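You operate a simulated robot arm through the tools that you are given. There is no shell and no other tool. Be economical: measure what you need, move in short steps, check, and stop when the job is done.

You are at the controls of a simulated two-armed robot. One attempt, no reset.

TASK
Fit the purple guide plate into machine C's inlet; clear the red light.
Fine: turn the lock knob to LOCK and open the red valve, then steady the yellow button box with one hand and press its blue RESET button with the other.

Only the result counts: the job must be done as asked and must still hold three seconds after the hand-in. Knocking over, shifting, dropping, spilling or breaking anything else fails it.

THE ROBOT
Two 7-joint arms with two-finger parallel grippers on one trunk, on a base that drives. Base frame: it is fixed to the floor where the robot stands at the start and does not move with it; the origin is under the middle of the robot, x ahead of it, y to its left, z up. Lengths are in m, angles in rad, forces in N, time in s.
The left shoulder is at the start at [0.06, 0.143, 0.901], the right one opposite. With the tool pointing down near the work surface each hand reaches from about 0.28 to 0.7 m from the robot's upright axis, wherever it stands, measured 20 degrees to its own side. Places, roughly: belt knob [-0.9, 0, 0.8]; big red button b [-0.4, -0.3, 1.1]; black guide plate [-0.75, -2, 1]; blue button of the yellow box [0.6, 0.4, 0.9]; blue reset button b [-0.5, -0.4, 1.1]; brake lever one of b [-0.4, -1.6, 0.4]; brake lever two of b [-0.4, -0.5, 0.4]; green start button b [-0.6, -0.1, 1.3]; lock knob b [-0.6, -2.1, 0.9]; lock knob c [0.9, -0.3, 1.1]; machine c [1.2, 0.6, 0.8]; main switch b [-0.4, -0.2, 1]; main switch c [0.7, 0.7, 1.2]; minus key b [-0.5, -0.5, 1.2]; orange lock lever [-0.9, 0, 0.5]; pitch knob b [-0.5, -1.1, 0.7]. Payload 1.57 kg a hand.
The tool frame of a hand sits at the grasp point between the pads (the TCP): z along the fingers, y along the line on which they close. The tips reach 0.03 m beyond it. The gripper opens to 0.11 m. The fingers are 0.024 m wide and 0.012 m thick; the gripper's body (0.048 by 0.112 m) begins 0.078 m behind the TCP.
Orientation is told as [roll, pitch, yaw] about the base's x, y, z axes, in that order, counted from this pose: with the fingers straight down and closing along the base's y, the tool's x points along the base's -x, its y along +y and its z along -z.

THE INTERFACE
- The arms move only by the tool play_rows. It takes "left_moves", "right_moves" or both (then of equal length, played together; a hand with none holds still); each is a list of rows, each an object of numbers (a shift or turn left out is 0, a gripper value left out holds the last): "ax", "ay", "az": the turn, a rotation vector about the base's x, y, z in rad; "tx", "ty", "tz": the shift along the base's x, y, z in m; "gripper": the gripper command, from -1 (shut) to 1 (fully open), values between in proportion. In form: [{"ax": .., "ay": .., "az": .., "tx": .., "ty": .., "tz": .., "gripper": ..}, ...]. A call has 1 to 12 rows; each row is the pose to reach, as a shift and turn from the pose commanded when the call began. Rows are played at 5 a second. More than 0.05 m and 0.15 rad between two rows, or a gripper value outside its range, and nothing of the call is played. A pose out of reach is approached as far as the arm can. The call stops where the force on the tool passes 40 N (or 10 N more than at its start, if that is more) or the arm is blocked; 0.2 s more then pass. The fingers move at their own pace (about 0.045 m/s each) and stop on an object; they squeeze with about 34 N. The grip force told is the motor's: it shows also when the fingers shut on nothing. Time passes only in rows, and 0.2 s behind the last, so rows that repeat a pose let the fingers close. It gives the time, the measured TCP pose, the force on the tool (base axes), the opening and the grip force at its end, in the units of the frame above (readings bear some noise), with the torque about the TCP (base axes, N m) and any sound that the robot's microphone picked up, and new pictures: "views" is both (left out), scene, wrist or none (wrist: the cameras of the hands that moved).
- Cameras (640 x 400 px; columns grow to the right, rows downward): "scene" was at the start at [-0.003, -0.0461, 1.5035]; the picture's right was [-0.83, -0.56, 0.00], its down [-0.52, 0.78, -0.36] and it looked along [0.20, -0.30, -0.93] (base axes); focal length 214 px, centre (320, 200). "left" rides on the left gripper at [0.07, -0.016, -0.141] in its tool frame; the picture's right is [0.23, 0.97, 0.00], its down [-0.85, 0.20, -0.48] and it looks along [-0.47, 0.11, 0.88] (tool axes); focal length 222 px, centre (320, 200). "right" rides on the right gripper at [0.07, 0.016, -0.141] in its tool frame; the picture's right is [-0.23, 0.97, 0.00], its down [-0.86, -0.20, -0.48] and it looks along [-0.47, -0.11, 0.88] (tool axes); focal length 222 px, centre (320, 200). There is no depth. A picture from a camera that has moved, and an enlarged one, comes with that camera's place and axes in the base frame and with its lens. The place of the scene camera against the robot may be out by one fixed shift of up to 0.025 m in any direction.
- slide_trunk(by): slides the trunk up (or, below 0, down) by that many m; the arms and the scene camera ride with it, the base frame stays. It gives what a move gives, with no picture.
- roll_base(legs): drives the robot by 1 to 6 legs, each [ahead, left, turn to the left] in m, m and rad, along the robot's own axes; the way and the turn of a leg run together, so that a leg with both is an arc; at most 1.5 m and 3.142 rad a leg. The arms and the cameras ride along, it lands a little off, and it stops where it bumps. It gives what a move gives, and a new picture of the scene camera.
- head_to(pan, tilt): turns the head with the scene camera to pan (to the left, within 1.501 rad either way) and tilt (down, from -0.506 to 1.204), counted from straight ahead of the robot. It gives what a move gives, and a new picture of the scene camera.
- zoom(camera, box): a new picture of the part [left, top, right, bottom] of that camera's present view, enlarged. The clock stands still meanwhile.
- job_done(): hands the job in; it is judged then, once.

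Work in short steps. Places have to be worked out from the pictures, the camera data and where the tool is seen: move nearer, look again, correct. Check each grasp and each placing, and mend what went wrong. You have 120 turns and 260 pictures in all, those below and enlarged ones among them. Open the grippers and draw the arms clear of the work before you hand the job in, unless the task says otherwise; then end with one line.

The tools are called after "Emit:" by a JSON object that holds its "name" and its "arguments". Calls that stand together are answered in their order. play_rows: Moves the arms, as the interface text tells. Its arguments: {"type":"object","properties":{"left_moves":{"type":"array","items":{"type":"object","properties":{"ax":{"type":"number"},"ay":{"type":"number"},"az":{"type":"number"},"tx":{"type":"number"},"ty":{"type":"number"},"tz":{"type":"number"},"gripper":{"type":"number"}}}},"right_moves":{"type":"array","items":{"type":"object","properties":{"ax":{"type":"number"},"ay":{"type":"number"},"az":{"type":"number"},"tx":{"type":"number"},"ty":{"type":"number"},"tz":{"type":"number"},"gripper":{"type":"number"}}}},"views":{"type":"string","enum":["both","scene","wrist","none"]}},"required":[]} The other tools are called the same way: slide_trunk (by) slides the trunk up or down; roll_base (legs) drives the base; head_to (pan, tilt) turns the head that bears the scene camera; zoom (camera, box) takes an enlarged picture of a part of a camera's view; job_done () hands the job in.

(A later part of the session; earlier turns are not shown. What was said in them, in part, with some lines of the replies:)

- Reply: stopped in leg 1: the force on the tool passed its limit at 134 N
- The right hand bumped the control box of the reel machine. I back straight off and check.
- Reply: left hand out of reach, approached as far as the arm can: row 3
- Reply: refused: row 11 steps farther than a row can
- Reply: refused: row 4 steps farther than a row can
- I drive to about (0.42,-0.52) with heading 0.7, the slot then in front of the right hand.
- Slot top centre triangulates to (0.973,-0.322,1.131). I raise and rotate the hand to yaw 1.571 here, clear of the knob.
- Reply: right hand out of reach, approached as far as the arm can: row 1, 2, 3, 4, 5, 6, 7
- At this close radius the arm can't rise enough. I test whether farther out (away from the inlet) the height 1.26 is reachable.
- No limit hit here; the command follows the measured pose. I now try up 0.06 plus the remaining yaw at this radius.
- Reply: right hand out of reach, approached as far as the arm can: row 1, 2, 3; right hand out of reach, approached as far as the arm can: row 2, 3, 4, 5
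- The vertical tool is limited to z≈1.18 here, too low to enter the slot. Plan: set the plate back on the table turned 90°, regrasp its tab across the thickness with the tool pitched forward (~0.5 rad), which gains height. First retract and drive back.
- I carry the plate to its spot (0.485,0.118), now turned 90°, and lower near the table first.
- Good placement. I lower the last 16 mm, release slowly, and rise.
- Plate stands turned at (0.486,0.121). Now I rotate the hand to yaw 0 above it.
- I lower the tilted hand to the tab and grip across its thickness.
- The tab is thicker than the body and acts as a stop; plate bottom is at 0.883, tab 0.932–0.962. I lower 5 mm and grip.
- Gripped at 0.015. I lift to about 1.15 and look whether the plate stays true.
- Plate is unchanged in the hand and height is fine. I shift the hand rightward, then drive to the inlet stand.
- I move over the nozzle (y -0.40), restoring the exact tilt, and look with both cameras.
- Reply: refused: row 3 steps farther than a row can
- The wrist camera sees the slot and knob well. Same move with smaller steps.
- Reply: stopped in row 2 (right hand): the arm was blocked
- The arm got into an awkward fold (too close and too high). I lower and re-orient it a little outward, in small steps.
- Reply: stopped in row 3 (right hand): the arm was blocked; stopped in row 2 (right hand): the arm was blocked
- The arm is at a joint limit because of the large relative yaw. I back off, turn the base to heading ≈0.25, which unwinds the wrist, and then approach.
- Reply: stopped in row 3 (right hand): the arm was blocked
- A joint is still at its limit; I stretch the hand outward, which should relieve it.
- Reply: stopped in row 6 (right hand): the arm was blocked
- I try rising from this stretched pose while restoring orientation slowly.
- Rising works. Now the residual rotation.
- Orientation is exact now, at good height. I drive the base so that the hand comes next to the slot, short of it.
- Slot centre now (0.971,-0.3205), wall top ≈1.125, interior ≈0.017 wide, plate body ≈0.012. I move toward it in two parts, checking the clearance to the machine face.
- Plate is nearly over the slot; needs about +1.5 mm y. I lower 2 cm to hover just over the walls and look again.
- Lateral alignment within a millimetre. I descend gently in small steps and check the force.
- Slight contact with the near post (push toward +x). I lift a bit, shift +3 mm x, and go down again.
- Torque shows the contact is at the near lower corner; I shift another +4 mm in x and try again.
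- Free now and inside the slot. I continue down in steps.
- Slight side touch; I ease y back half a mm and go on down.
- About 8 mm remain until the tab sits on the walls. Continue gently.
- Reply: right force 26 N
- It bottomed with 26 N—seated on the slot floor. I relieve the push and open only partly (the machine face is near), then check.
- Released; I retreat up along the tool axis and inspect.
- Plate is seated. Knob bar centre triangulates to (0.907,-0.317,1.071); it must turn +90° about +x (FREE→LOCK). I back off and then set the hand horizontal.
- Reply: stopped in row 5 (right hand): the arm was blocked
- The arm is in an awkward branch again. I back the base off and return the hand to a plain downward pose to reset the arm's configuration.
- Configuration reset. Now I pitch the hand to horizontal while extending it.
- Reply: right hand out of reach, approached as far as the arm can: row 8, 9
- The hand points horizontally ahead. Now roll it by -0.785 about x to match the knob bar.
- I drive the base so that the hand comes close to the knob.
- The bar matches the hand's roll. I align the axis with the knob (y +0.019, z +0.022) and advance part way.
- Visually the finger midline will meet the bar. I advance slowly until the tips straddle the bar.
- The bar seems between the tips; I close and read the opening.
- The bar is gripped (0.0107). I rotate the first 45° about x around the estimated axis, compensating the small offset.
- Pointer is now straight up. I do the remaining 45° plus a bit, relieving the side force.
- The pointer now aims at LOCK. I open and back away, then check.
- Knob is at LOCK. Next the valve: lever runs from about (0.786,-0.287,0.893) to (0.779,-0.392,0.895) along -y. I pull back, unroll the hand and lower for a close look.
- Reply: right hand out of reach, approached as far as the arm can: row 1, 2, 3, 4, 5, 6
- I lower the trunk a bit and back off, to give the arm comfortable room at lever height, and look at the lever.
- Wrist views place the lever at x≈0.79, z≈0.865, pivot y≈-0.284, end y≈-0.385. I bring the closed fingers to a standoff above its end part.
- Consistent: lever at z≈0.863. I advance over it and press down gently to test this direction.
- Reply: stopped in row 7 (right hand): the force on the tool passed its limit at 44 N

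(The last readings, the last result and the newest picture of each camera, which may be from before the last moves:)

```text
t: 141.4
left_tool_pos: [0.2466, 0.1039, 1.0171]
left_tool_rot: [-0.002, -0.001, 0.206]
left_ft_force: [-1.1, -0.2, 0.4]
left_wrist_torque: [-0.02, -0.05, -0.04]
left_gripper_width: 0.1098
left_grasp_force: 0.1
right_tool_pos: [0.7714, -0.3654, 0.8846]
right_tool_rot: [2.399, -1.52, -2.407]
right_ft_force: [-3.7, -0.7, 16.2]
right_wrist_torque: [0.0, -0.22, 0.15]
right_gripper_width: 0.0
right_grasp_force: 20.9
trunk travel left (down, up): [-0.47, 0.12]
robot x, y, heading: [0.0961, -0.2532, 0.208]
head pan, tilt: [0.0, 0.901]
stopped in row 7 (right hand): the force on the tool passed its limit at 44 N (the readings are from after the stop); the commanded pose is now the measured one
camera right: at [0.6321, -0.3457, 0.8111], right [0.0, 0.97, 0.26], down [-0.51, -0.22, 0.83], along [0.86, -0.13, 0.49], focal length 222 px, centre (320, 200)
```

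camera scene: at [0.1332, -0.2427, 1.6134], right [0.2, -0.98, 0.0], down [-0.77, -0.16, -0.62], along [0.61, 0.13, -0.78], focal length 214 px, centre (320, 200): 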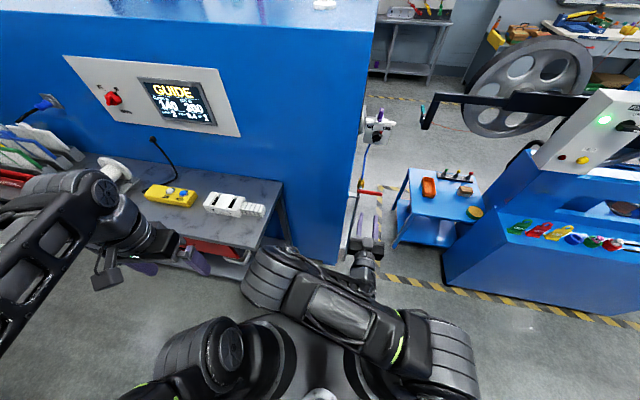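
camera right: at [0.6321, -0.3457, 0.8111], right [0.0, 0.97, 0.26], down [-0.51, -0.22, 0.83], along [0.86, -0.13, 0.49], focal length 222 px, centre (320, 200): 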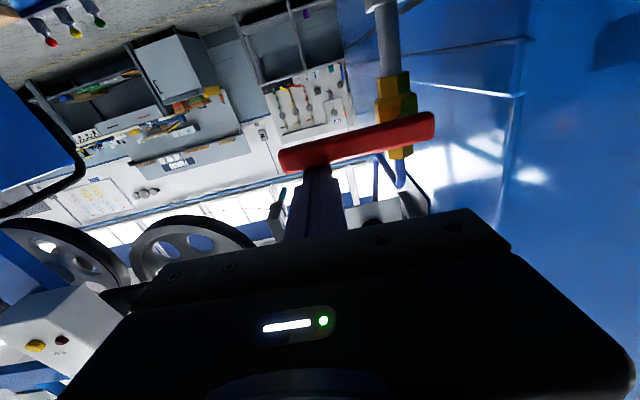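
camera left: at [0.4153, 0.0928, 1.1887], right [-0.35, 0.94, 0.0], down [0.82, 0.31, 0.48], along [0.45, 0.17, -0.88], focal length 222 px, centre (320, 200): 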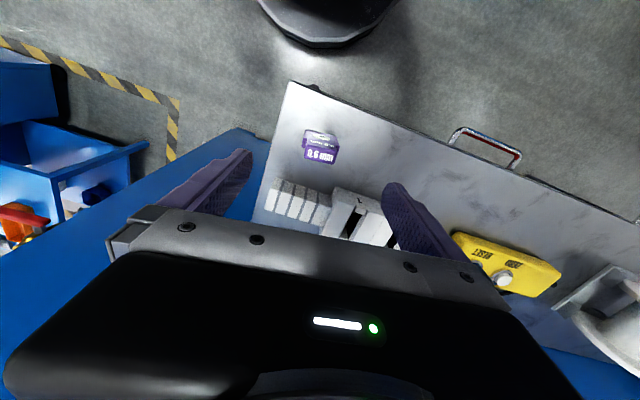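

Blocked at 44 N, so the lever opens upward. I back out, go under it, and push upward.

Emit:
{"name": "play_rows", "arguments": {"right_moves": [{"tz": 0.01}, {"tz": 0.015, "tx": -0.04}, {"tz": 0.0, "tx": -0.07}, {"tz": -0.03, "tx": -0.075}, {"tz": -0.06, "tx": -0.075}, {"tz": -0.066, "tx": -0.04}, {"tz": -0.066, "tx": -0.003}], "views": "wrist"}}

```text
t: 143.1
left_tool_pos: [0.2494, 0.105, 1.0161]
left_tool_rot: [0.0, 0.0, 0.206]
left_ft_force: [-0.5, -0.4, 0.3]
left_wrist_torque: [0.01, 0.0, 0.0]
left_gripper_width: 0.1099
left_grasp_force: 0.2
right_tool_pos: [0.7675, -0.3669, 0.8151]
right_tool_rot: [2.24, -1.531, -2.25]
right_ft_force: [0.2, -0.7, -1.0]
right_wrist_torque: [0.04, -0.02, 0.0]
right_gripper_width: 0.0002
right_grasp_force: 20.9
trunk travel left (down, up): [-0.47, 0.12]
robot x, y, heading: [0.0918, -0.2492, 0.206]
head pan, tilt: [0.0, 0.901]
camera right: at [0.628, -0.3463, 0.7423], right [0.0, 0.97, 0.26], down [-0.5, -0.22, 0.84], along [0.86, -0.13, 0.48], focal length 222 px, centre (320, 200)
```

right: 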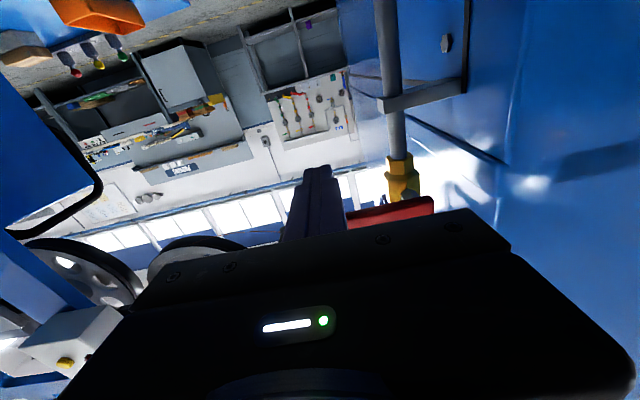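

Under the lever now; I push up along its arc for about 25° first.

Emit:
{"name": "play_rows", "arguments": {"right_moves": [{"ty": 0.004, "tz": 0.022}, {"ty": 0.005, "tz": 0.032}, {"ty": 0.004, "tz": 0.043}, {"ty": 0.003, "tz": 0.054}, {"ty": 0.005, "tz": 0.062}], "views": "wrist"}}

```text
t: 144.2
left_tool_pos: [0.2477, 0.1045, 1.0157]
left_tool_rot: [0.0, 0.0, 0.206]
left_ft_force: [0.1, -0.7, 0.5]
left_wrist_torque: [0.01, 0.0, 0.02]
left_gripper_width: 0.1101
left_grasp_force: 0.0
right_tool_pos: [0.7688, -0.3614, 0.8781]
right_tool_rot: [2.256, -1.529, -2.266]
right_ft_force: [0.7, -1.1, -1.4]
right_wrist_torque: [-0.02, 0.07, -0.01]
right_gripper_width: 0.0
right_grasp_force: 20.8
trunk travel left (down, up): [-0.47, 0.12]
robot x, y, heading: [0.0968, -0.2542, 0.204]
head pan, tilt: [0.0, 0.901]
camera right: at [0.6284, -0.3404, 0.8042], right [0.0, 0.97, 0.26], down [-0.5, -0.22, 0.84], along [0.86, -0.13, 0.49], focal length 222 px, centre (320, 200)
```

right: 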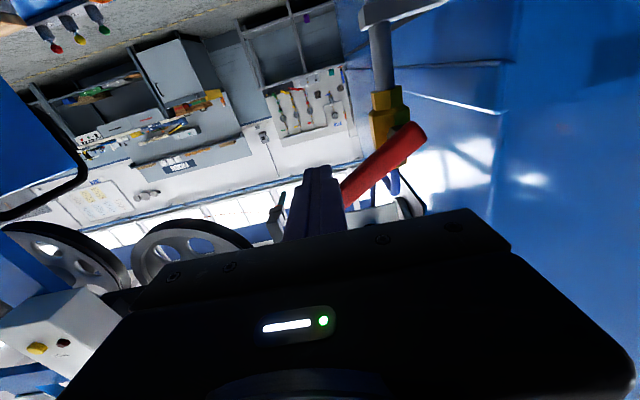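

The lever turns freely upward. I continue the arc to vertical.

Emit:
{"name": "play_rows", "arguments": {"right_moves": [{"ty": 0.004, "tz": 0.017}, {"ty": 0.011, "tz": 0.03}, {"ty": 0.02, "tz": 0.0395}, {"ty": 0.031, "tz": 0.049}, {"ty": 0.042, "tz": 0.055}, {"ty": 0.049, "tz": 0.058}, {"ty": 0.054, "tz": 0.06}, {"ty": 0.058, "tz": 0.061}], "views": "wrist"}}

Emit:
{"name": "zoom", "arguments": {"camera": "right", "box": [240, 40, 480, 220]}}

```text
t: 146.1
left_tool_pos: [0.2496, 0.1028, 1.0178]
left_tool_rot: [0.004, -0.001, 0.203]
left_ft_force: [0.7, 0.7, 0.1]
left_wrist_torque: [0.01, 0.01, -0.01]
left_gripper_width: 0.11
left_grasp_force: 0.1
right_tool_pos: [0.7695, -0.311, 0.9361]
right_tool_rot: [2.139, -1.532, -2.16]
right_ft_force: [0.0, -23.2, -12.4]
right_wrist_torque: [-0.41, 0.21, -0.42]
right_gripper_width: 0.0
right_grasp_force: 21.1
trunk travel left (down, up): [-0.47, 0.12]
robot x, y, heading: [0.0935, -0.2507, 0.202]
head pan, tilt: [0.0, 0.901]
camera right: at [0.6297, -0.2892, 0.8641], right [0.02, 0.97, 0.26], down [-0.5, -0.22, 0.84], along [0.87, -0.14, 0.48], focal length 222 px, centre (320, 200)
```

right: 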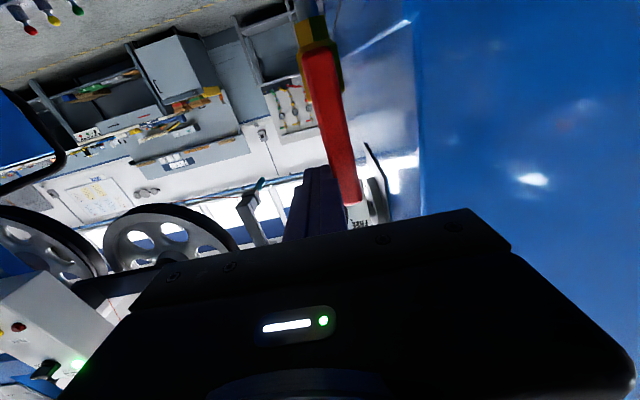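

```text
2.22 times, centred on (360, 130) of right
camera zoom: at [0.6297, -0.2892, 0.8641], right [0.02, 0.97, 0.26], down [-0.5, -0.22, 0.84], along [0.87, -0.14, 0.48], focal length 494 px, centre (231, 356)
```

zoom: 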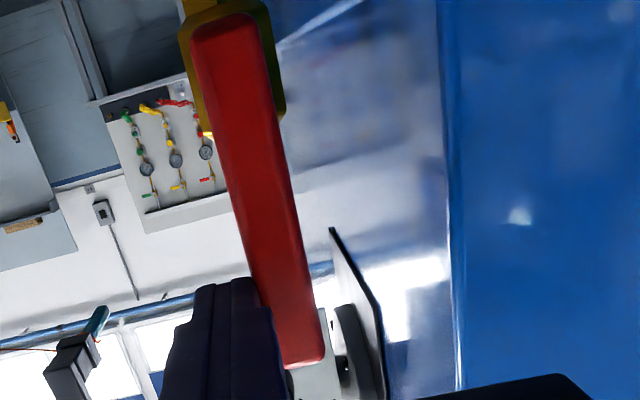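

The lever is vertical against its stop — valve open. I withdraw the hand and look at the inlet and light.

Emit:
{"name": "play_rows", "arguments": {"right_moves": [{"ty": -0.02}, {"ty": -0.03, "tx": -0.04}, {"ty": -0.03, "tx": -0.09}, {"ty": -0.03, "tx": -0.13}, {"ty": -0.03, "tx": -0.16}], "views": "none"}}

Emit:
{"name": "head_to", "arguments": {"pan": 0.1, "tilt": 0.3}}

Emit:
{"name": "zoom", "arguments": {"camera": "scene", "box": [300, 180, 440, 300]}}

```text
t: 147.2
left_tool_pos: [0.2485, 0.1048, 1.0172]
left_tool_rot: [0.002, -0.001, 0.206]
left_ft_force: [-0.1, -0.4, -0.2]
left_wrist_torque: [-0.02, 0.01, 0.02]
left_gripper_width: 0.1101
left_grasp_force: 0.0
right_tool_pos: [0.6346, -0.317, 0.9242]
right_tool_rot: [2.297, -1.527, -2.309]
right_ft_force: [0.5, -0.1, 0.0]
right_wrist_torque: [-0.02, 0.01, 0.01]
right_gripper_width: 0.0
right_grasp_force: 21.0
right hand out of reach, approached as far as the arm can: row 4, 5
trunk travel left (down, up): [-0.47, 0.12]
robot x, y, heading: [0.0954, -0.2517, 0.206]
head pan, tilt: [0.0, 0.901]
```

```text
t: 148.2
left_tool_pos: [0.2472, 0.1056, 1.0168]
left_tool_rot: [0.0, -0.001, 0.206]
left_ft_force: [-0.1, -0.3, 0.3]
left_wrist_torque: [0.04, 0.01, -0.02]
left_gripper_width: 0.1099
left_grasp_force: 0.1
right_tool_pos: [0.6348, -0.3174, 0.9234]
right_tool_rot: [2.278, -1.528, -2.29]
right_ft_force: [-0.1, -0.1, 0.4]
right_wrist_torque: [0.04, 0.0, 0.0]
right_gripper_width: 0.0002
right_grasp_force: 21.4
trunk travel left (down, up): [-0.47, 0.12]
robot x, y, heading: [0.093, -0.2542, 0.205]
head pan, tilt: [0.099, 0.3]
camera scene: at [0.1504, -0.2298, 1.5455], right [0.3, -0.95, 0.0], down [-0.28, -0.09, -0.95], along [0.91, 0.28, -0.3], focal length 214 px, centre (320, 200)
```

scene: 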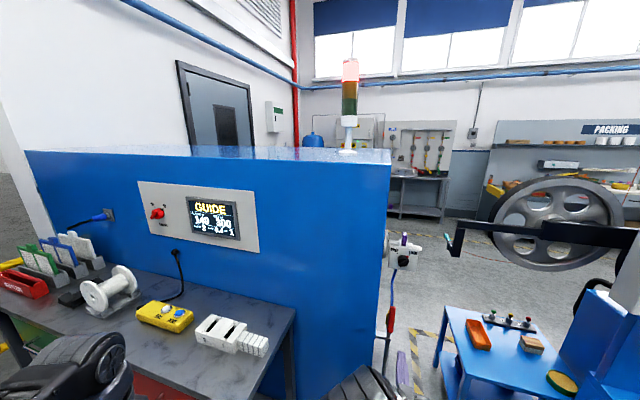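

```text
3.33 times, centred on (370, 240) of scene
camera zoom: at [0.1504, -0.2298, 1.5455], right [0.3, -0.95, 0.0], down [-0.28, -0.09, -0.95], along [0.91, 0.28, -0.3], focal length 715 px, centre (153, 67)
```

zoom: 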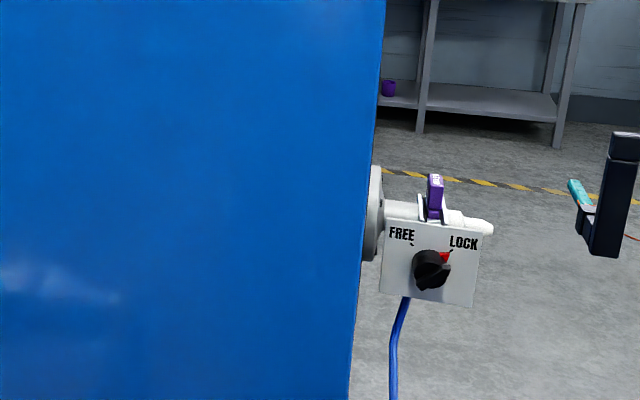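

All set at the inlet. Next the button box; first I return the right hand to a downward pose while backing away.

Emit:
{"name": "roll_base", "arguments": {"legs": [[-0.12, 0, 0]]}}

Emit:
{"name": "play_rows", "arguments": {"right_moves": [{"ay": 0.131, "ty": -0.01, "tz": 0.01}, {"ay": 0.262, "ty": -0.02, "tz": 0.02}, {"ay": 0.393, "ty": -0.03, "tz": 0.03}, {"ay": 0.524, "ty": -0.04, "tz": 0.04}, {"ay": 0.655, "ty": -0.05, "tz": 0.05}, {"ay": 0.786, "ty": -0.06, "tz": 0.06}, {"ay": 0.917, "ty": -0.07, "tz": 0.07}, {"ay": 1.048, "ty": -0.08, "tz": 0.08}, {"ay": 1.179, "ty": -0.09, "tz": 0.09}, {"ay": 1.31, "ty": -0.1, "tz": 0.09, "tx": -0.02}, {"ay": 1.441, "ty": -0.11, "tz": 0.09, "tx": -0.04}, {"ay": 1.528, "ty": -0.12, "tz": 0.09, "tx": -0.06}], "views": "none"}}

```text
t: 149.5
left_tool_pos: [0.1304, 0.0825, 1.0171]
left_tool_rot: [-0.001, -0.001, 0.208]
left_ft_force: [-0.4, -0.3, 0.4]
left_wrist_torque: [0.03, -0.02, 0.02]
left_gripper_width: 0.1103
left_grasp_force: 0.0
right_tool_pos: [0.5176, -0.3406, 0.9236]
right_tool_rot: [2.296, -1.527, -2.305]
right_ft_force: [-0.5, 0.6, -0.3]
right_wrist_torque: [-0.04, 0.02, 0.01]
right_gripper_width: 0.0002
right_grasp_force: 21.4
trunk travel left (down, up): [-0.47, 0.12]
robot x, y, heading: [-0.0236, -0.2767, 0.206]
head pan, tilt: [0.099, 0.3]
camera scene: at [0.0322, -0.2541, 1.5457], right [0.3, -0.95, 0.0], down [-0.28, -0.09, -0.96], along [0.91, 0.28, -0.29], focal length 214 px, centre (320, 200)
```

scene: 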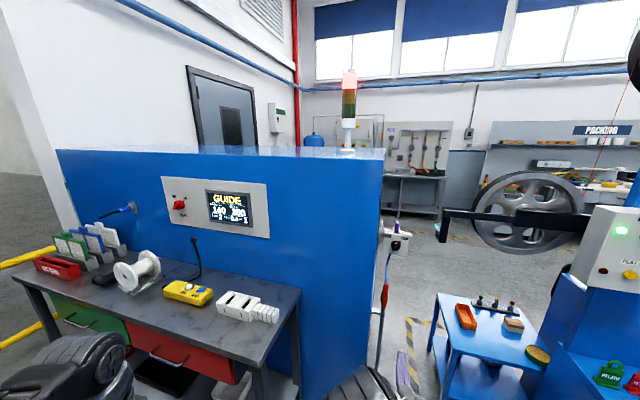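

```text
t: 152.1
left_tool_pos: [0.1323, 0.0804, 1.0164]
left_tool_rot: [0.0, 0.0, 0.206]
left_ft_force: [-0.1, 0.2, -0.5]
left_wrist_torque: [0.01, 0.0, 0.01]
left_gripper_width: 0.1101
left_grasp_force: 0.1
right_tool_pos: [0.457, -0.4603, 1.0143]
right_tool_rot: [-0.009, -0.068, -0.031]
right_ft_force: [1.0, -0.2, -0.2]
right_wrist_torque: [0.01, -0.01, 0.01]
right_gripper_width: 0.0
right_grasp_force: 21.0
right hand out of reach, approached as far as the arm can: row 1, 2, 3, 4
trunk travel left (down, up): [-0.47, 0.12]
robot x, y, heading: [-0.0202, -0.275, 0.207]
head pan, tilt: [0.099, 0.3]
```

Now I drive in front of the button box with heading 0.

Emit:
{"name": "roll_base", "arguments": {"legs": [[0, 0, -0.207], [0, 0.72, 0]]}}

Emit:
{"name": "head_to", "arguments": {"pan": 0.0, "tilt": 0.8}}

Emit:
{"name": "zoom", "arguments": {"camera": "scene", "box": [240, 130, 400, 230]}}

```text
t: 156.8
left_tool_pos: [0.1998, 0.762, 1.0168]
left_tool_rot: [0.0, 0.0, 0.006]
left_ft_force: [0.6, -0.2, 0.2]
left_wrist_torque: [0.02, -0.03, 0.01]
left_gripper_width: 0.1099
left_grasp_force: 0.0
right_tool_pos: [0.4125, 0.1658, 1.0139]
right_tool_rot: [-0.008, -0.071, -0.234]
right_ft_force: [0.8, 0.5, -0.4]
right_wrist_torque: [0.0, -0.03, -0.01]
right_gripper_width: 0.0
right_grasp_force: 21.4
trunk travel left (down, up): [-0.47, 0.12]
robot x, y, heading: [-0.0201, 0.4426, 0.002]
head pan, tilt: [0.099, 0.3]
camera scene: at [0.0375, 0.453, 1.5456], right [0.1, -0.99, 0.0], down [-0.29, -0.03, -0.96], along [0.95, 0.1, -0.3], focal length 214 px, centre (320, 200)
```

scene: 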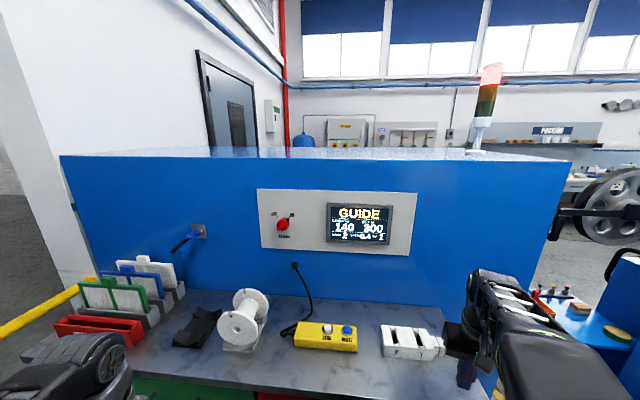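

```text
t: 157.7
left_tool_pos: [0.2005, 0.7627, 1.0158]
left_tool_rot: [-0.001, 0.0, 0.005]
left_ft_force: [-0.7, -0.4, -0.5]
left_wrist_torque: [0.01, 0.0, -0.02]
left_gripper_width: 0.1102
left_grasp_force: 0.1
right_tool_pos: [0.4101, 0.1672, 1.0142]
right_tool_rot: [-0.009, -0.071, -0.233]
right_ft_force: [0.7, -0.5, -0.9]
right_wrist_torque: [-0.02, -0.02, 0.0]
right_gripper_width: 0.0
right_grasp_force: 21.5
trunk travel left (down, up): [-0.47, 0.12]
robot x, y, heading: [-0.0235, 0.442, 0.002]
head pan, tilt: [0.0, 0.799]
camera scene: at [0.0253, 0.4432, 1.5013], right [0.0, -1.0, 0.0], down [-0.72, 0.0, -0.7], along [0.7, 0.0, -0.72], focal length 214 px, centre (320, 200)
```

scene: 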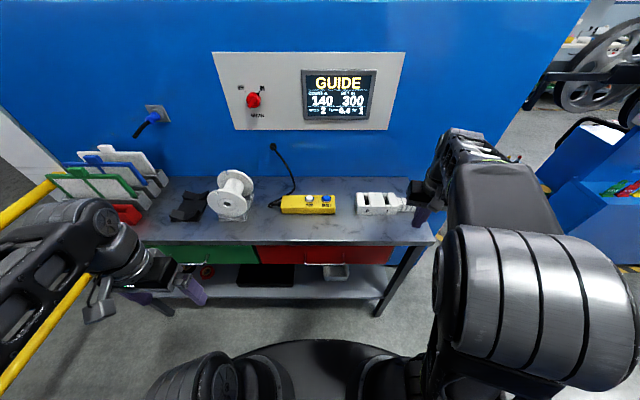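

```text
4.00 times, centred on (320, 180) of scene
camera zoom: at [0.0253, 0.4432, 1.5013], right [0.0, -1.0, 0.0], down [-0.72, 0.0, -0.7], along [0.7, 0.0, -0.72], focal length 858 px, centre (320, 280)
```

zoom: 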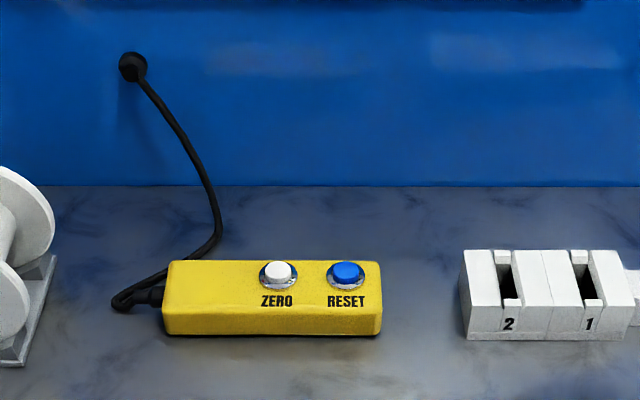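

Box: x 0.555–0.61, y 0.385–0.59, top ≈0.925; RESET ≈(0.581,0.418), ZERO ≈ y 0.48. Left hand will grip the box across x at y≈0.55; I turn it and bring it over there.

Emit:
{"name": "play_rows", "arguments": {"left_moves": [{"az": -0.131, "tx": 0.02, "ty": -0.015}, {"az": -0.262, "tx": 0.04, "ty": -0.03}, {"az": -0.393, "tx": 0.06, "ty": -0.045}, {"az": -0.524, "tx": 0.08, "ty": -0.06}, {"az": -0.655, "tx": 0.1, "ty": -0.08}, {"az": -0.786, "tx": 0.13, "ty": -0.1}, {"az": -0.917, "tx": 0.16, "ty": -0.12}, {"az": -1.048, "tx": 0.19, "ty": -0.14}, {"az": -1.179, "tx": 0.22, "ty": -0.16}, {"az": -1.31, "tx": 0.25, "ty": -0.18}, {"az": -1.441, "tx": 0.28, "ty": -0.195}, {"az": -1.576, "tx": 0.31, "ty": -0.212}], "views": "none"}}

Emit:
{"name": "play_rows", "arguments": {"left_moves": [{"tx": 0.035}, {"tx": 0.071}, {"tx": 0.071, "tz": -0.02}], "views": "both"}}

```text
t: 160.3
left_tool_pos: [0.5114, 0.5476, 1.0158]
left_tool_rot: [0.0, 0.001, -1.573]
left_ft_force: [0.3, 0.1, -1.2]
left_wrist_torque: [0.02, 0.02, 0.0]
left_gripper_width: 0.11
left_grasp_force: 0.0
right_tool_pos: [0.4119, 0.1662, 1.0135]
right_tool_rot: [-0.006, -0.069, -0.232]
right_ft_force: [-0.3, -0.2, -0.2]
right_wrist_torque: [0.02, -0.03, 0.02]
right_gripper_width: 0.0002
right_grasp_force: 21.5
trunk travel left (down, up): [-0.47, 0.12]
robot x, y, heading: [-0.0194, 0.4428, 0.002]
head pan, tilt: [0.0, 0.799]
```

```text
t: 161.1
left_tool_pos: [0.5456, 0.5503, 1.0166]
left_tool_rot: [0.003, -0.002, -1.573]
left_ft_force: [0.0, 0.1, -0.2]
left_wrist_torque: [0.05, -0.01, 0.01]
left_gripper_width: 0.1103
left_grasp_force: 0.0
left hand out of reach, approached as far as the arm can: row 2, 3
right_tool_pos: [0.412, 0.1651, 1.0127]
right_tool_rot: [-0.007, -0.07, -0.233]
right_ft_force: [-0.8, -0.7, 1.3]
right_wrist_torque: [0.03, -0.02, 0.03]
right_gripper_width: 0.0001
right_grasp_force: 21.4
trunk travel left (down, up): [-0.47, 0.12]
robot x, y, heading: [-0.0238, 0.4414, 0.002]
head pan, tilt: [0.0, 0.799]
camera scene: at [0.0253, 0.4416, 1.5012], right [0.0, -1.0, 0.0], down [-0.72, 0.0, -0.7], along [0.7, 0.0, -0.72], focal length 214 px, centre (320, 200)
camera left: at [0.5288, 0.6181, 1.1572], right [0.97, 0.23, 0.0], down [0.2, -0.86, 0.48], along [0.11, -0.47, -0.88], focal length 222 px, centre (320, 200)
```

scene: 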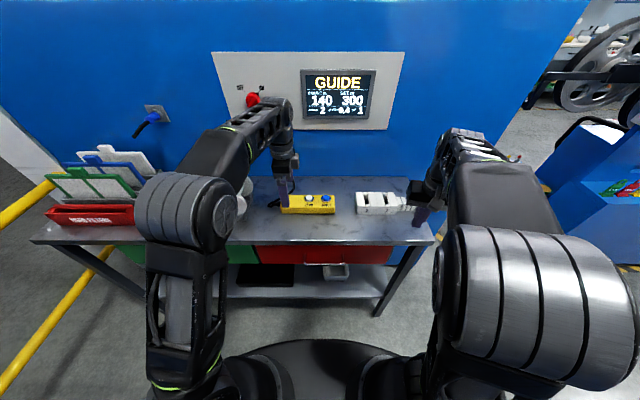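
left: 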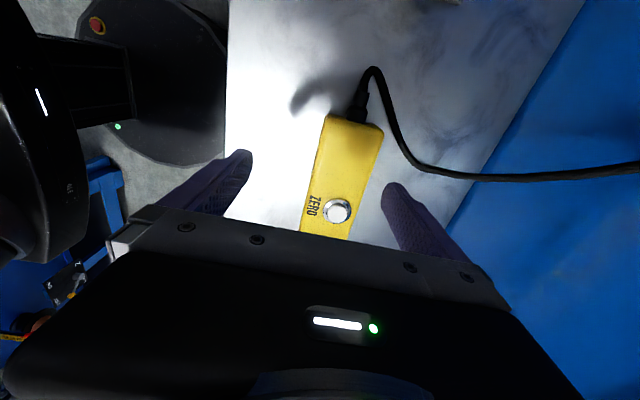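

The box axis is at x≈0.574 at y 0.55, yaw ≈+0.06. I move the base 6 cm forward, then lower the left hand over the box and check.

Emit:
{"name": "roll_base", "arguments": {"legs": [[0.06, 0, 0]]}}

Emit:
{"name": "play_rows", "arguments": {"left_moves": [{"tx": -0.015, "az": 0.03}, {"tx": -0.032, "az": 0.05}, {"tx": -0.032, "az": 0.05, "tz": -0.025}], "views": "wrist"}}

```text
t: 162.1
left_tool_pos: [0.6076, 0.5512, 1.0162]
left_tool_rot: [0.002, 0.001, -1.569]
left_ft_force: [-0.3, 0.0, 0.4]
left_wrist_torque: [0.01, 0.01, 0.01]
left_gripper_width: 0.1102
left_grasp_force: 0.0
right_tool_pos: [0.4753, 0.1667, 1.0133]
right_tool_rot: [-0.007, -0.07, -0.231]
right_ft_force: [-0.2, -0.2, 0.5]
right_wrist_torque: [0.01, 0.04, 0.01]
right_gripper_width: 0.0001
right_grasp_force: 20.7
trunk travel left (down, up): [-0.47, 0.12]
robot x, y, heading: [0.0408, 0.443, 0.002]
head pan, tilt: [0.0, 0.799]
camera scene: at [0.0889, 0.4434, 1.5011], right [0.0, -1.0, 0.0], down [-0.72, 0.0, -0.7], along [0.7, 0.0, -0.72], focal length 214 px, centre (320, 200)
```

scene: 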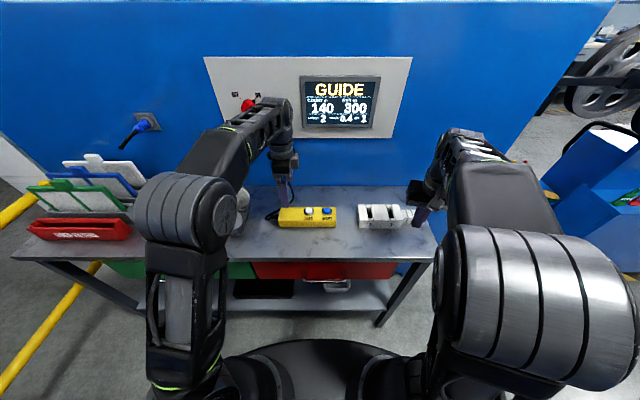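

```text
t: 162.9
left_tool_pos: [0.5752, 0.5516, 0.99]
left_tool_rot: [0.004, 0.0, -1.521]
left_ft_force: [0.7, 0.5, -0.2]
left_wrist_torque: [-0.01, 0.0, 0.03]
left_gripper_width: 0.1102
left_grasp_force: 0.0
right_tool_pos: [0.4744, 0.1671, 1.0144]
right_tool_rot: [-0.009, -0.069, -0.232]
right_ft_force: [0.8, -0.5, 0.5]
right_wrist_torque: [0.0, 0.03, -0.01]
right_gripper_width: 0.0002
right_grasp_force: 21.0
trunk travel left (down, up): [-0.47, 0.12]
robot x, y, heading: [0.0395, 0.444, 0.002]
head pan, tilt: [0.0, 0.799]
camera left: at [0.5556, 0.6203, 1.131], right [0.96, 0.28, 0.0], down [0.24, -0.84, 0.48], along [0.14, -0.46, -0.88], focal length 222 px, centre (320, 200)
```

left: 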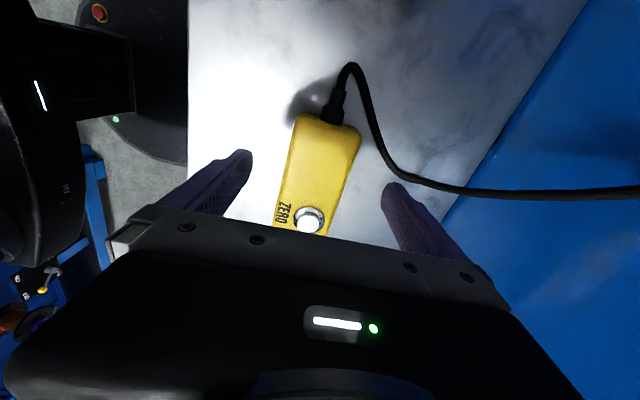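

I lower over the box end and check centring before closing.

Emit:
{"name": "play_rows", "arguments": {"left_moves": [{"tx": 0.001, "tz": -0.025}, {"tx": 0.002, "tz": -0.05}, {"tx": 0.002, "tz": -0.062}], "views": "wrist"}}

Emit:
{"name": "zoom", "arguments": {"camera": "scene", "box": [230, 170, 390, 250]}}

```text
t: 163.7
left_tool_pos: [0.5794, 0.5521, 0.9281]
left_tool_rot: [0.003, 0.001, -1.519]
left_ft_force: [0.3, -0.2, -0.6]
left_wrist_torque: [-0.01, 0.0, -0.01]
left_gripper_width: 0.1102
left_grasp_force: 0.1
right_tool_pos: [0.4722, 0.1668, 1.0135]
right_tool_rot: [-0.009, -0.07, -0.231]
right_ft_force: [0.1, -0.5, 0.2]
right_wrist_torque: [0.01, 0.02, 0.0]
right_gripper_width: 0.0
right_grasp_force: 21.8
trunk travel left (down, up): [-0.47, 0.12]
robot x, y, heading: [0.0411, 0.445, 0.008]
head pan, tilt: [0.0, 0.799]
camera left: at [0.5585, 0.6191, 1.0694], right [0.96, 0.28, 0.0], down [0.24, -0.84, 0.48], along [0.14, -0.46, -0.88], focal length 222 px, centre (320, 200)
```

left: 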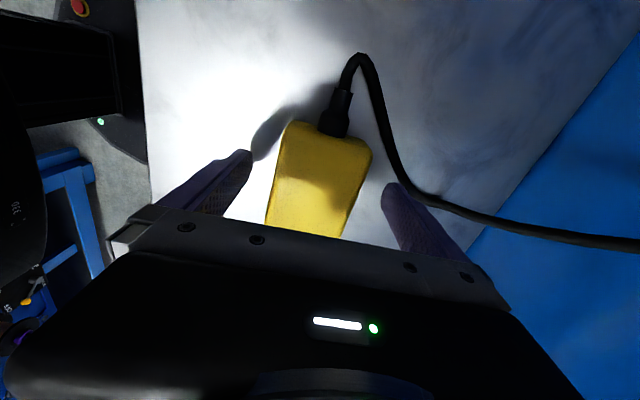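

```text
4.00 times, centred on (310, 210) of scene
camera zoom: at [0.0873, 0.4434, 1.5012], right [0.0, -1.0, 0.0], down [-0.72, 0.0, -0.7], along [0.7, 0.0, -0.72], focal length 858 px, centre (360, 160)
```

zoom: 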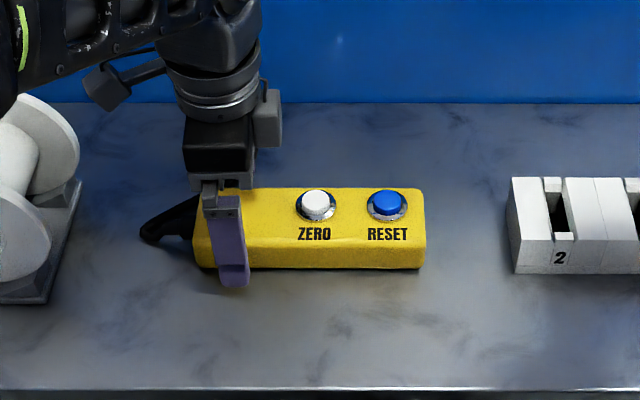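

Well centred. I close the left gripper on the box.

Emit:
{"name": "play_rows", "arguments": {"left_moves": [{"gripper": 0.3}, {"gripper": 0.1}, {"gripper": 0.0}, {"gripper": -0.1}, {"gripper": -0.2}, {"gripper": -0.3}], "views": "wrist"}}

```text
t: 165.1
left_tool_pos: [0.5788, 0.5511, 0.9281]
left_tool_rot: [0.002, -0.001, -1.52]
left_ft_force: [-0.7, -0.5, 0.5]
left_wrist_torque: [-0.08, 0.16, -0.1]
left_gripper_width: 0.0686
left_grasp_force: 34.6
right_tool_pos: [0.474, 0.1659, 1.013]
right_tool_rot: [-0.009, -0.069, -0.232]
right_ft_force: [-0.1, 0.1, -0.6]
right_wrist_torque: [0.03, 0.02, -0.05]
right_gripper_width: 0.0
right_grasp_force: 22.0
trunk travel left (down, up): [-0.47, 0.12]
robot x, y, heading: [0.042, 0.4431, -0.002]
head pan, tilt: [0.0, 0.799]
camera left: at [0.5584, 0.619, 1.0697], right [0.96, 0.28, 0.0], down [0.24, -0.84, 0.48], along [0.14, -0.46, -0.88], focal length 222 px, centre (320, 200)
```

left: 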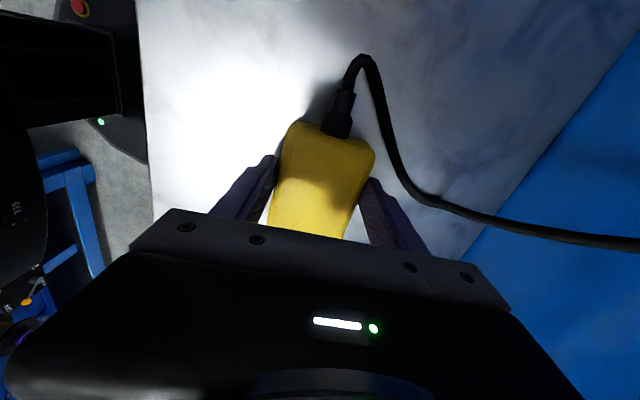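

Box is held. Now the right hand goes over the blue button, straightened, for a look.

Emit:
{"name": "play_rows", "arguments": {"right_moves": [{"tz": 0.03, "tx": 0.01, "az": 0.05}, {"tz": 0.03, "tx": 0.02, "ty": 0.045, "az": 0.1, "ay": 0.03}, {"tz": 0.03, "tx": 0.035, "ty": 0.09, "az": 0.15, "ay": 0.05}, {"tz": 0.03, "tx": 0.05, "ty": 0.135, "az": 0.2, "ay": 0.07}, {"tz": 0.03, "tx": 0.06, "ty": 0.18, "az": 0.232, "ay": 0.07}, {"tz": 0.03, "tx": 0.07, "ty": 0.22, "az": 0.232, "ay": 0.07}, {"tz": 0.03, "tx": 0.07, "ty": 0.25, "az": 0.232, "ay": 0.07}], "views": "wrist"}}

Emit:
{"name": "zoom", "arguments": {"camera": "scene", "box": [230, 150, 390, 250]}}

```text
t: 166.7
left_tool_pos: [0.5792, 0.5503, 0.9299]
left_tool_rot: [0.004, 0.001, -1.52]
left_ft_force: [-0.9, -0.6, -0.1]
left_wrist_torque: [-0.23, 0.07, -0.03]
left_gripper_width: 0.0674
left_grasp_force: 33.8
right_tool_pos: [0.5423, 0.3858, 1.0451]
right_tool_rot: [-0.017, -0.005, -0.001]
right_ft_force: [-0.8, 0.1, 0.2]
right_wrist_torque: [-0.01, 0.03, -0.01]
right_gripper_width: 0.0
right_grasp_force: 21.9
right hand out of reach, approached as far as the arm can: row 7
trunk travel left (down, up): [-0.47, 0.12]
robot x, y, heading: [0.0431, 0.4445, 0.002]
head pan, tilt: [0.0, 0.799]
camera right: at [0.4712, 0.4055, 1.1845], right [0.23, 0.97, -0.01], down [0.85, -0.19, 0.49], along [0.47, -0.12, -0.87], focal length 222 px, centre (320, 200)
```

right: 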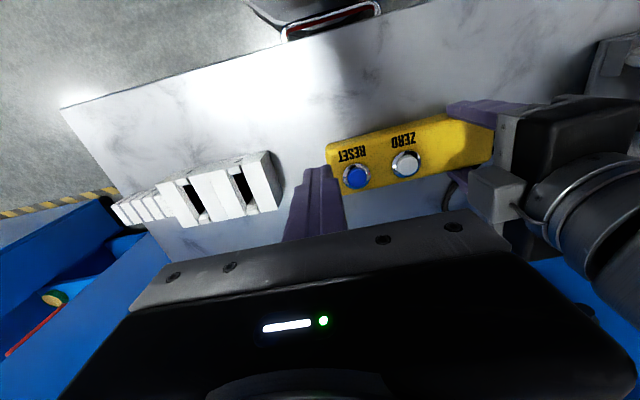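

```text
4.00 times, centred on (310, 200) of scene
camera zoom: at [0.0871, 0.4437, 1.5012], right [0.0, -1.0, 0.0], down [-0.72, 0.0, -0.7], along [0.7, 0.0, -0.72], focal length 858 px, centre (360, 200)
```

zoom: 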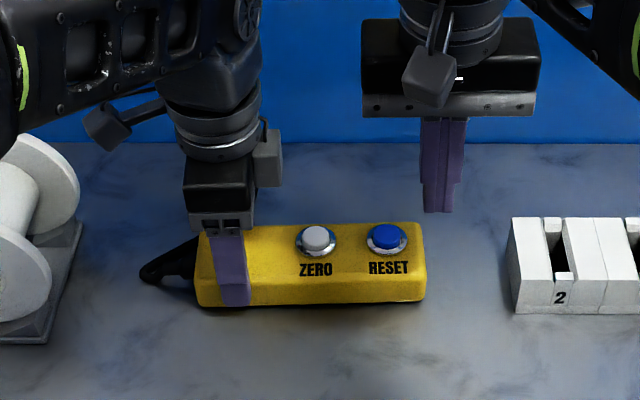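

Blue button at about (0.582,0.422,0.94). I move above it, lower.

Emit:
{"name": "play_rows", "arguments": {"right_moves": [{"tx": 0.012, "ty": 0.01, "tz": -0.015, "ax": 0.008}, {"tx": 0.025, "ty": 0.022, "tz": -0.03, "ax": 0.017, "ay": 0.005}, {"tx": 0.04, "ty": 0.036, "tz": -0.045, "ax": 0.017, "ay": 0.005}, {"tx": 0.04, "ty": 0.036, "tz": -0.055, "ax": 0.017, "ay": 0.005}], "views": "wrist"}}

Emit:
{"name": "zoom", "arguments": {"camera": "scene", "box": [270, 170, 370, 240]}}

```text
t: 167.7
left_tool_pos: [0.5796, 0.5511, 0.9284]
left_tool_rot: [0.003, 0.001, -1.522]
left_ft_force: [-1.2, -0.1, 0.2]
left_wrist_torque: [-0.05, 0.14, -0.02]
left_gripper_width: 0.0675
left_grasp_force: 34.2
right_tool_pos: [0.5839, 0.4226, 0.9881]
right_tool_rot: [-0.001, 0.003, -0.001]
right_ft_force: [-0.2, -0.9, -0.1]
right_wrist_torque: [-0.05, 0.03, 0.01]
right_gripper_width: 0.0
right_grasp_force: 21.4
trunk travel left (down, up): [-0.47, 0.12]
robot x, y, heading: [0.0409, 0.4429, 0.003]
head pan, tilt: [0.0, 0.799]
camera right: at [0.5137, 0.4394, 1.1303], right [0.23, 0.97, 0.0], down [0.86, -0.2, 0.48], along [0.46, -0.11, -0.88], focal length 222 px, centre (320, 200)
```

right: 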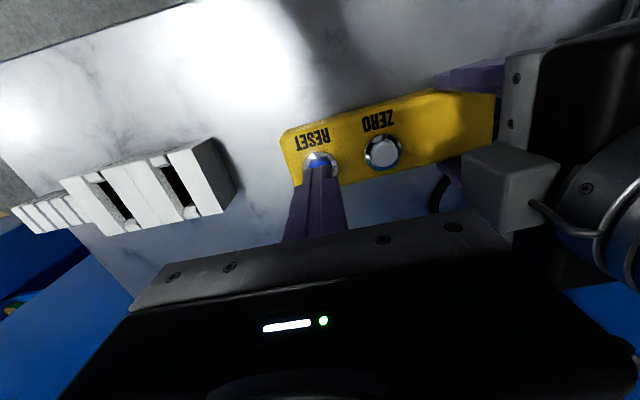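

```text
5.71 times, centred on (320, 205) of scene
camera zoom: at [0.0872, 0.4435, 1.5012], right [0.0, -1.0, 0.0], down [-0.72, 0.0, -0.7], along [0.7, 0.0, -0.72], focal length 1226 px, centre (320, 171)
```

zoom: 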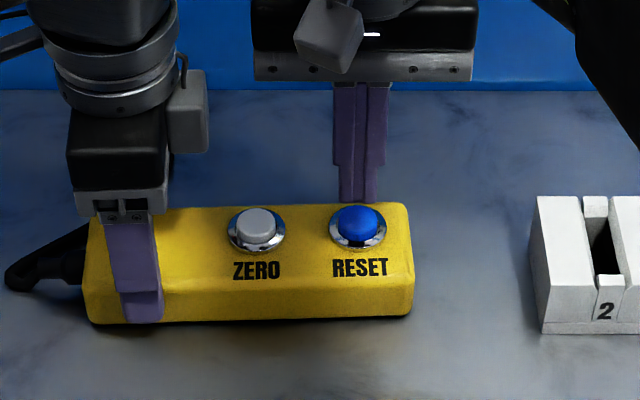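

Button is at x≈0.577. I shift 6 mm back and press down in small steps, watching the force and listening.

Emit:
{"name": "play_rows", "arguments": {"right_moves": [{"tx": -0.006, "ty": 0.001}, {"tx": -0.006, "ty": 0.001, "tz": -0.008}, {"tx": -0.006, "ty": 0.001, "tz": -0.013}, {"tx": -0.006, "ty": 0.001, "tz": -0.018}, {"tx": -0.006, "ty": 0.001, "tz": -0.022}], "views": "wrist"}}

```text
t: 168.9
left_tool_pos: [0.5795, 0.5502, 0.9281]
left_tool_rot: [0.003, -0.002, -1.52]
left_ft_force: [-0.9, 0.9, -0.5]
left_wrist_torque: [-0.05, 0.16, -0.14]
left_gripper_width: 0.0678
left_grasp_force: 34.2
right_tool_pos: [0.5771, 0.424, 0.9668]
right_tool_rot: [0.001, 0.005, 0.001]
right_ft_force: [0.6, -0.3, 0.3]
right_wrist_torque: [0.0, -0.01, 0.01]
right_gripper_width: 0.0
right_grasp_force: 21.4
trunk travel left (down, up): [-0.47, 0.12]
robot x, y, heading: [0.041, 0.4429, 0.002]
head pan, tilt: [0.0, 0.799]
camera right: at [0.5074, 0.4398, 1.1076], right [0.23, 0.97, 0.0], down [0.86, -0.2, 0.47], along [0.46, -0.11, -0.88], focal length 222 px, centre (320, 200)
```

right: 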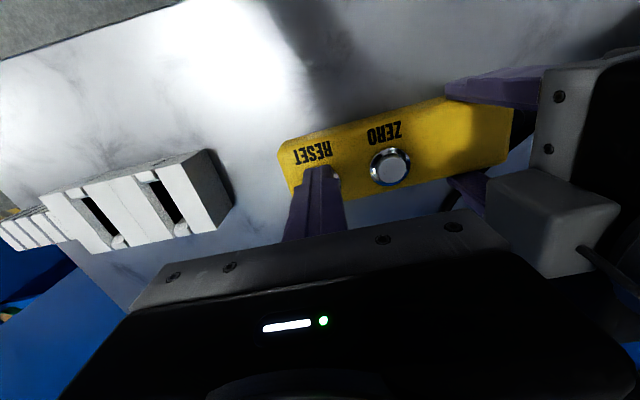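

No contact yet; continue down.

Emit:
{"name": "play_rows", "arguments": {"right_moves": [{"tz": -0.004}, {"tz": -0.008}, {"tz": -0.012}, {"tz": -0.016}, {"tz": -0.019}], "views": "scene"}}

Emit:
{"name": "zoom", "arguments": {"camera": "scene", "box": [270, 170, 370, 240]}}

```text
t: 170.1
left_tool_pos: [0.5773, 0.5505, 0.9293]
left_tool_rot: [0.003, 0.002, -1.518]
left_ft_force: [7.7, 1.3, -9.8]
left_wrist_torque: [0.27, 0.14, 0.51]
left_gripper_width: 0.0676
left_grasp_force: 33.9
right_tool_pos: [0.5771, 0.4235, 0.9511]
right_tool_rot: [0.004, -0.002, 0.0]
right_ft_force: [-5.9, -7.2, 39.6]
right_wrist_torque: [-0.2, -0.09, 0.23]
right_gripper_width: 0.0
right_grasp_force: 21.7
trunk travel left (down, up): [-0.47, 0.12]
robot x, y, heading: [0.0409, 0.4445, 0.007]
head pan, tilt: [0.0, 0.799]
heard: click
camera scene: at [0.0851, 0.4428, 1.5017], right [0.0, -1.0, 0.0], down [-0.72, 0.0, -0.7], along [0.7, 0.0, -0.72], focal length 214 px, centre (320, 200)
```

scene: 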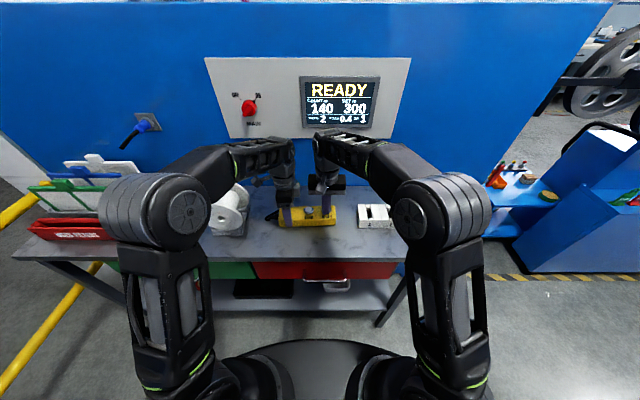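

```text
5.71 times, centred on (320, 205) of scene
camera zoom: at [0.0851, 0.4428, 1.5017], right [0.0, -1.0, 0.0], down [-0.72, 0.0, -0.7], along [0.7, 0.0, -0.72], focal length 1226 px, centre (320, 171)
```

zoom: 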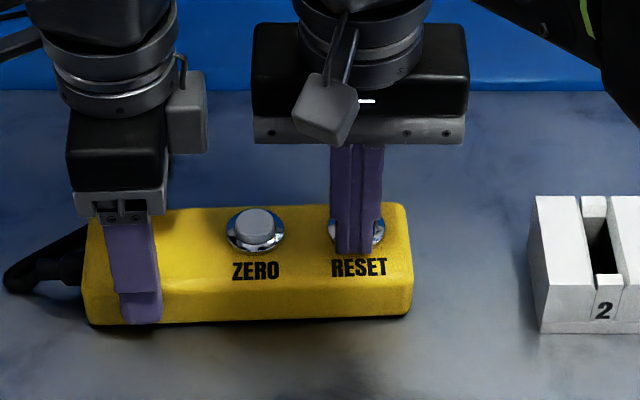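

A click was heard and the display reads READY. I lift the right hand, then release the box gently and withdraw both arms.

Emit:
{"name": "play_rows", "arguments": {"right_moves": [{"tz": 0.01}, {"tz": 0.04}, {"tz": 0.07}, {"tz": 0.07, "tx": -0.04, "ty": -0.02}, {"tz": 0.07, "tx": -0.08, "ty": -0.04}, {"tz": 0.07, "tx": -0.12, "ty": -0.07}, {"tz": 0.07, "tx": -0.15, "ty": -0.1, "gripper": 0}], "left_moves": [{"tz": 0}, {"tz": 0}, {"tz": 0, "gripper": 0.4}, {"tz": 0, "gripper": 0.6}, {"tz": 0, "gripper": 0.9}, {"tz": 0, "gripper": 1}, {"tz": 0, "gripper": 1}], "views": "none"}}

Emit:
{"name": "play_rows", "arguments": {"left_moves": [{"tz": 0.03}, {"tz": 0.07}, {"tz": 0.1}, {"tz": 0.1, "tx": -0.04, "ty": 0.01}, {"tz": 0.1, "tx": -0.08, "ty": 0.02}, {"tz": 0.1, "tx": -0.12, "ty": 0.03}, {"tz": 0.1, "tx": -0.16, "ty": 0.03}], "views": "scene"}}

Emit:
{"name": "head_to", "arguments": {"pan": -0.2, "tilt": 0.3}}

Emit:
{"name": "zoom", "arguments": {"camera": "scene", "box": [160, 30, 480, 230]}}

```text
t: 171.7
left_tool_pos: [0.5794, 0.5503, 0.9299]
left_tool_rot: [0.005, -0.002, -1.52]
left_ft_force: [-0.1, -0.6, -0.3]
left_wrist_torque: [0.03, -0.02, 0.0]
left_gripper_width: 0.1101
left_grasp_force: 0.0
right_tool_pos: [0.4261, 0.3228, 1.0204]
right_tool_rot: [0.001, 0.001, 0.0]
right_ft_force: [-1.0, -0.1, 0.9]
right_wrist_torque: [0.02, 0.0, -0.01]
right_gripper_width: 0.0319
right_grasp_force: 0.1
trunk travel left (down, up): [-0.47, 0.12]
robot x, y, heading: [0.0404, 0.442, 0.007]
head pan, tilt: [0.0, 0.799]
```

```text
t: 173.3
left_tool_pos: [0.4155, 0.5821, 1.0281]
left_tool_rot: [0.003, 0.001, -1.518]
left_ft_force: [-0.7, -0.4, -0.9]
left_wrist_torque: [-0.02, -0.02, -0.02]
left_gripper_width: 0.1102
left_grasp_force: 0.0
right_tool_pos: [0.4266, 0.3236, 1.0208]
right_tool_rot: [0.001, 0.002, 0.0]
right_ft_force: [-0.3, 0.2, -0.5]
right_wrist_torque: [0.01, -0.03, -0.01]
right_gripper_width: 0.0552
right_grasp_force: 0.1
trunk travel left (down, up): [-0.47, 0.12]
robot x, y, heading: [0.0408, 0.4408, 0.004]
head pan, tilt: [0.0, 0.799]
camera scene: at [0.0863, 0.4434, 1.5013], right [0.0, -1.0, 0.0], down [-0.72, 0.0, -0.7], along [0.7, 0.0, -0.72], focal length 214 px, centre (320, 200)
```

scene: 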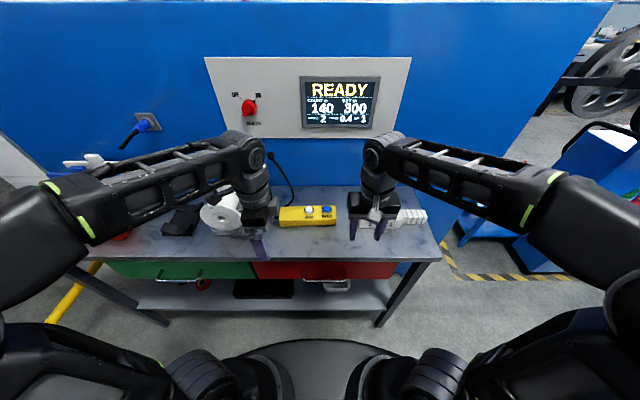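

```text
t: 174.2
left_tool_pos: [0.417, 0.5829, 1.0295]
left_tool_rot: [0.004, 0.0, -1.519]
left_ft_force: [-0.2, -0.4, 0.4]
left_wrist_torque: [0.02, 0.0, -0.03]
left_gripper_width: 0.1101
left_grasp_force: 0.0
right_tool_pos: [0.4262, 0.3234, 1.02]
right_tool_rot: [0.0, 0.002, 0.0]
right_ft_force: [0.0, 0.0, -0.3]
right_wrist_torque: [0.01, 0.01, 0.01]
right_gripper_width: 0.0551
right_grasp_force: 0.0
trunk travel left (down, up): [-0.47, 0.12]
robot x, y, heading: [0.0393, 0.4443, 0.002]
head pan, tilt: [-0.201, 0.3]
camera scene: at [0.098, 0.4248, 1.5455], right [-0.2, -0.98, 0.0], down [-0.29, 0.06, -0.95], along [0.94, -0.19, -0.3], focal length 214 px, centre (320, 200)
```

scene: 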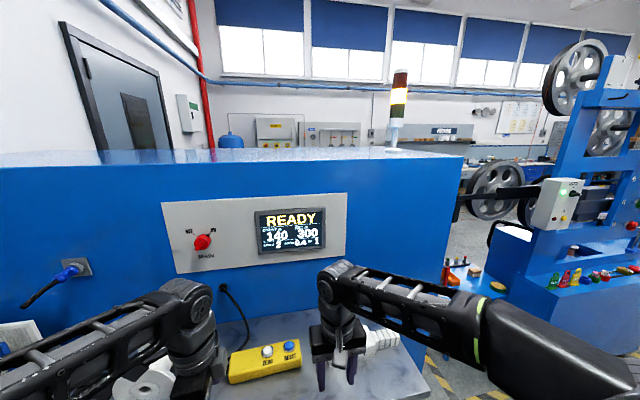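

```text
2.00 times, centred on (320, 130) of scene
camera zoom: at [0.098, 0.4248, 1.5455], right [-0.2, -0.98, 0.0], down [-0.29, 0.06, -0.95], along [0.94, -0.19, -0.3], focal length 429 px, centre (320, 340)
```

zoom: 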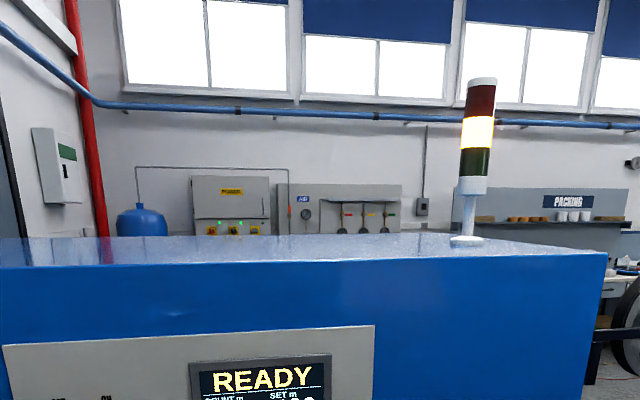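

The red lamp is off (amber, READY). I open the right gripper fully, back the robot clear, and hand in.

Emit:
{"name": "play_rows", "arguments": {"right_moves": [{"gripper": 1}, {"gripper": 1}, {"gripper": 1}], "views": "none"}}

Emit:
{"name": "roll_base", "arguments": {"legs": [[-0.15, 0, 0]]}}

```text
t: 175.0
left_tool_pos: [0.4169, 0.5822, 1.0292]
left_tool_rot: [0.003, -0.001, -1.52]
left_ft_force: [0.3, -0.2, 0.0]
left_wrist_torque: [-0.01, -0.04, 0.02]
left_gripper_width: 0.1098
left_grasp_force: 0.1
right_tool_pos: [0.4273, 0.3236, 1.0195]
right_tool_rot: [0.0, 0.004, -0.001]
right_ft_force: [-0.2, 0.6, -0.1]
right_wrist_torque: [-0.01, 0.04, -0.01]
right_gripper_width: 0.11
right_grasp_force: 0.0
trunk travel left (down, up): [-0.47, 0.12]
robot x, y, heading: [0.0407, 0.4405, 0.003]
head pan, tilt: [-0.201, 0.3]
```

```text
t: 176.4
left_tool_pos: [0.2633, 0.5818, 1.0303]
left_tool_rot: [0.003, 0.0, -1.52]
left_ft_force: [-0.9, -0.6, 0.5]
left_wrist_torque: [0.0, -0.06, -0.01]
left_gripper_width: 0.1099
left_grasp_force: 0.0
right_tool_pos: [0.2747, 0.3229, 1.0203]
right_tool_rot: [-0.001, 0.001, 0.001]
right_ft_force: [-0.7, 0.7, 0.6]
right_wrist_torque: [0.0, -0.09, 0.04]
right_gripper_width: 0.1102
right_grasp_force: 0.1
trunk travel left (down, up): [-0.47, 0.12]
robot x, y, heading: [-0.1089, 0.4398, 0.004]
head pan, tilt: [-0.201, 0.3]
camera scene: at [-0.0551, 0.4243, 1.5457], right [-0.2, -0.98, 0.0], down [-0.29, 0.06, -0.96], along [0.94, -0.19, -0.29], focal length 214 px, centre (320, 200)
```

scene: 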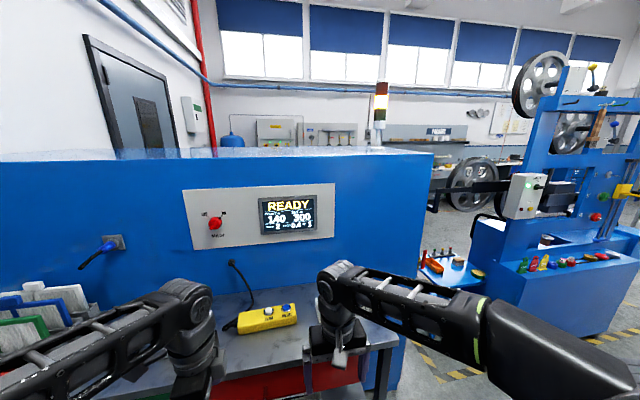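

Everything still holds; I hand the job in.

Emit:
{"name": "job_done", "arguments": {}}

```text
The job is handed in.
```

The purple guide plate is in machine C's inlet, the knob is at LOCK, the red valve is open and RESET was pressed with the box held. The display reads READY and the red light is off. Early on, the right hand bumped the reel machine's control box once while driving; nothing looked moved afterwards.
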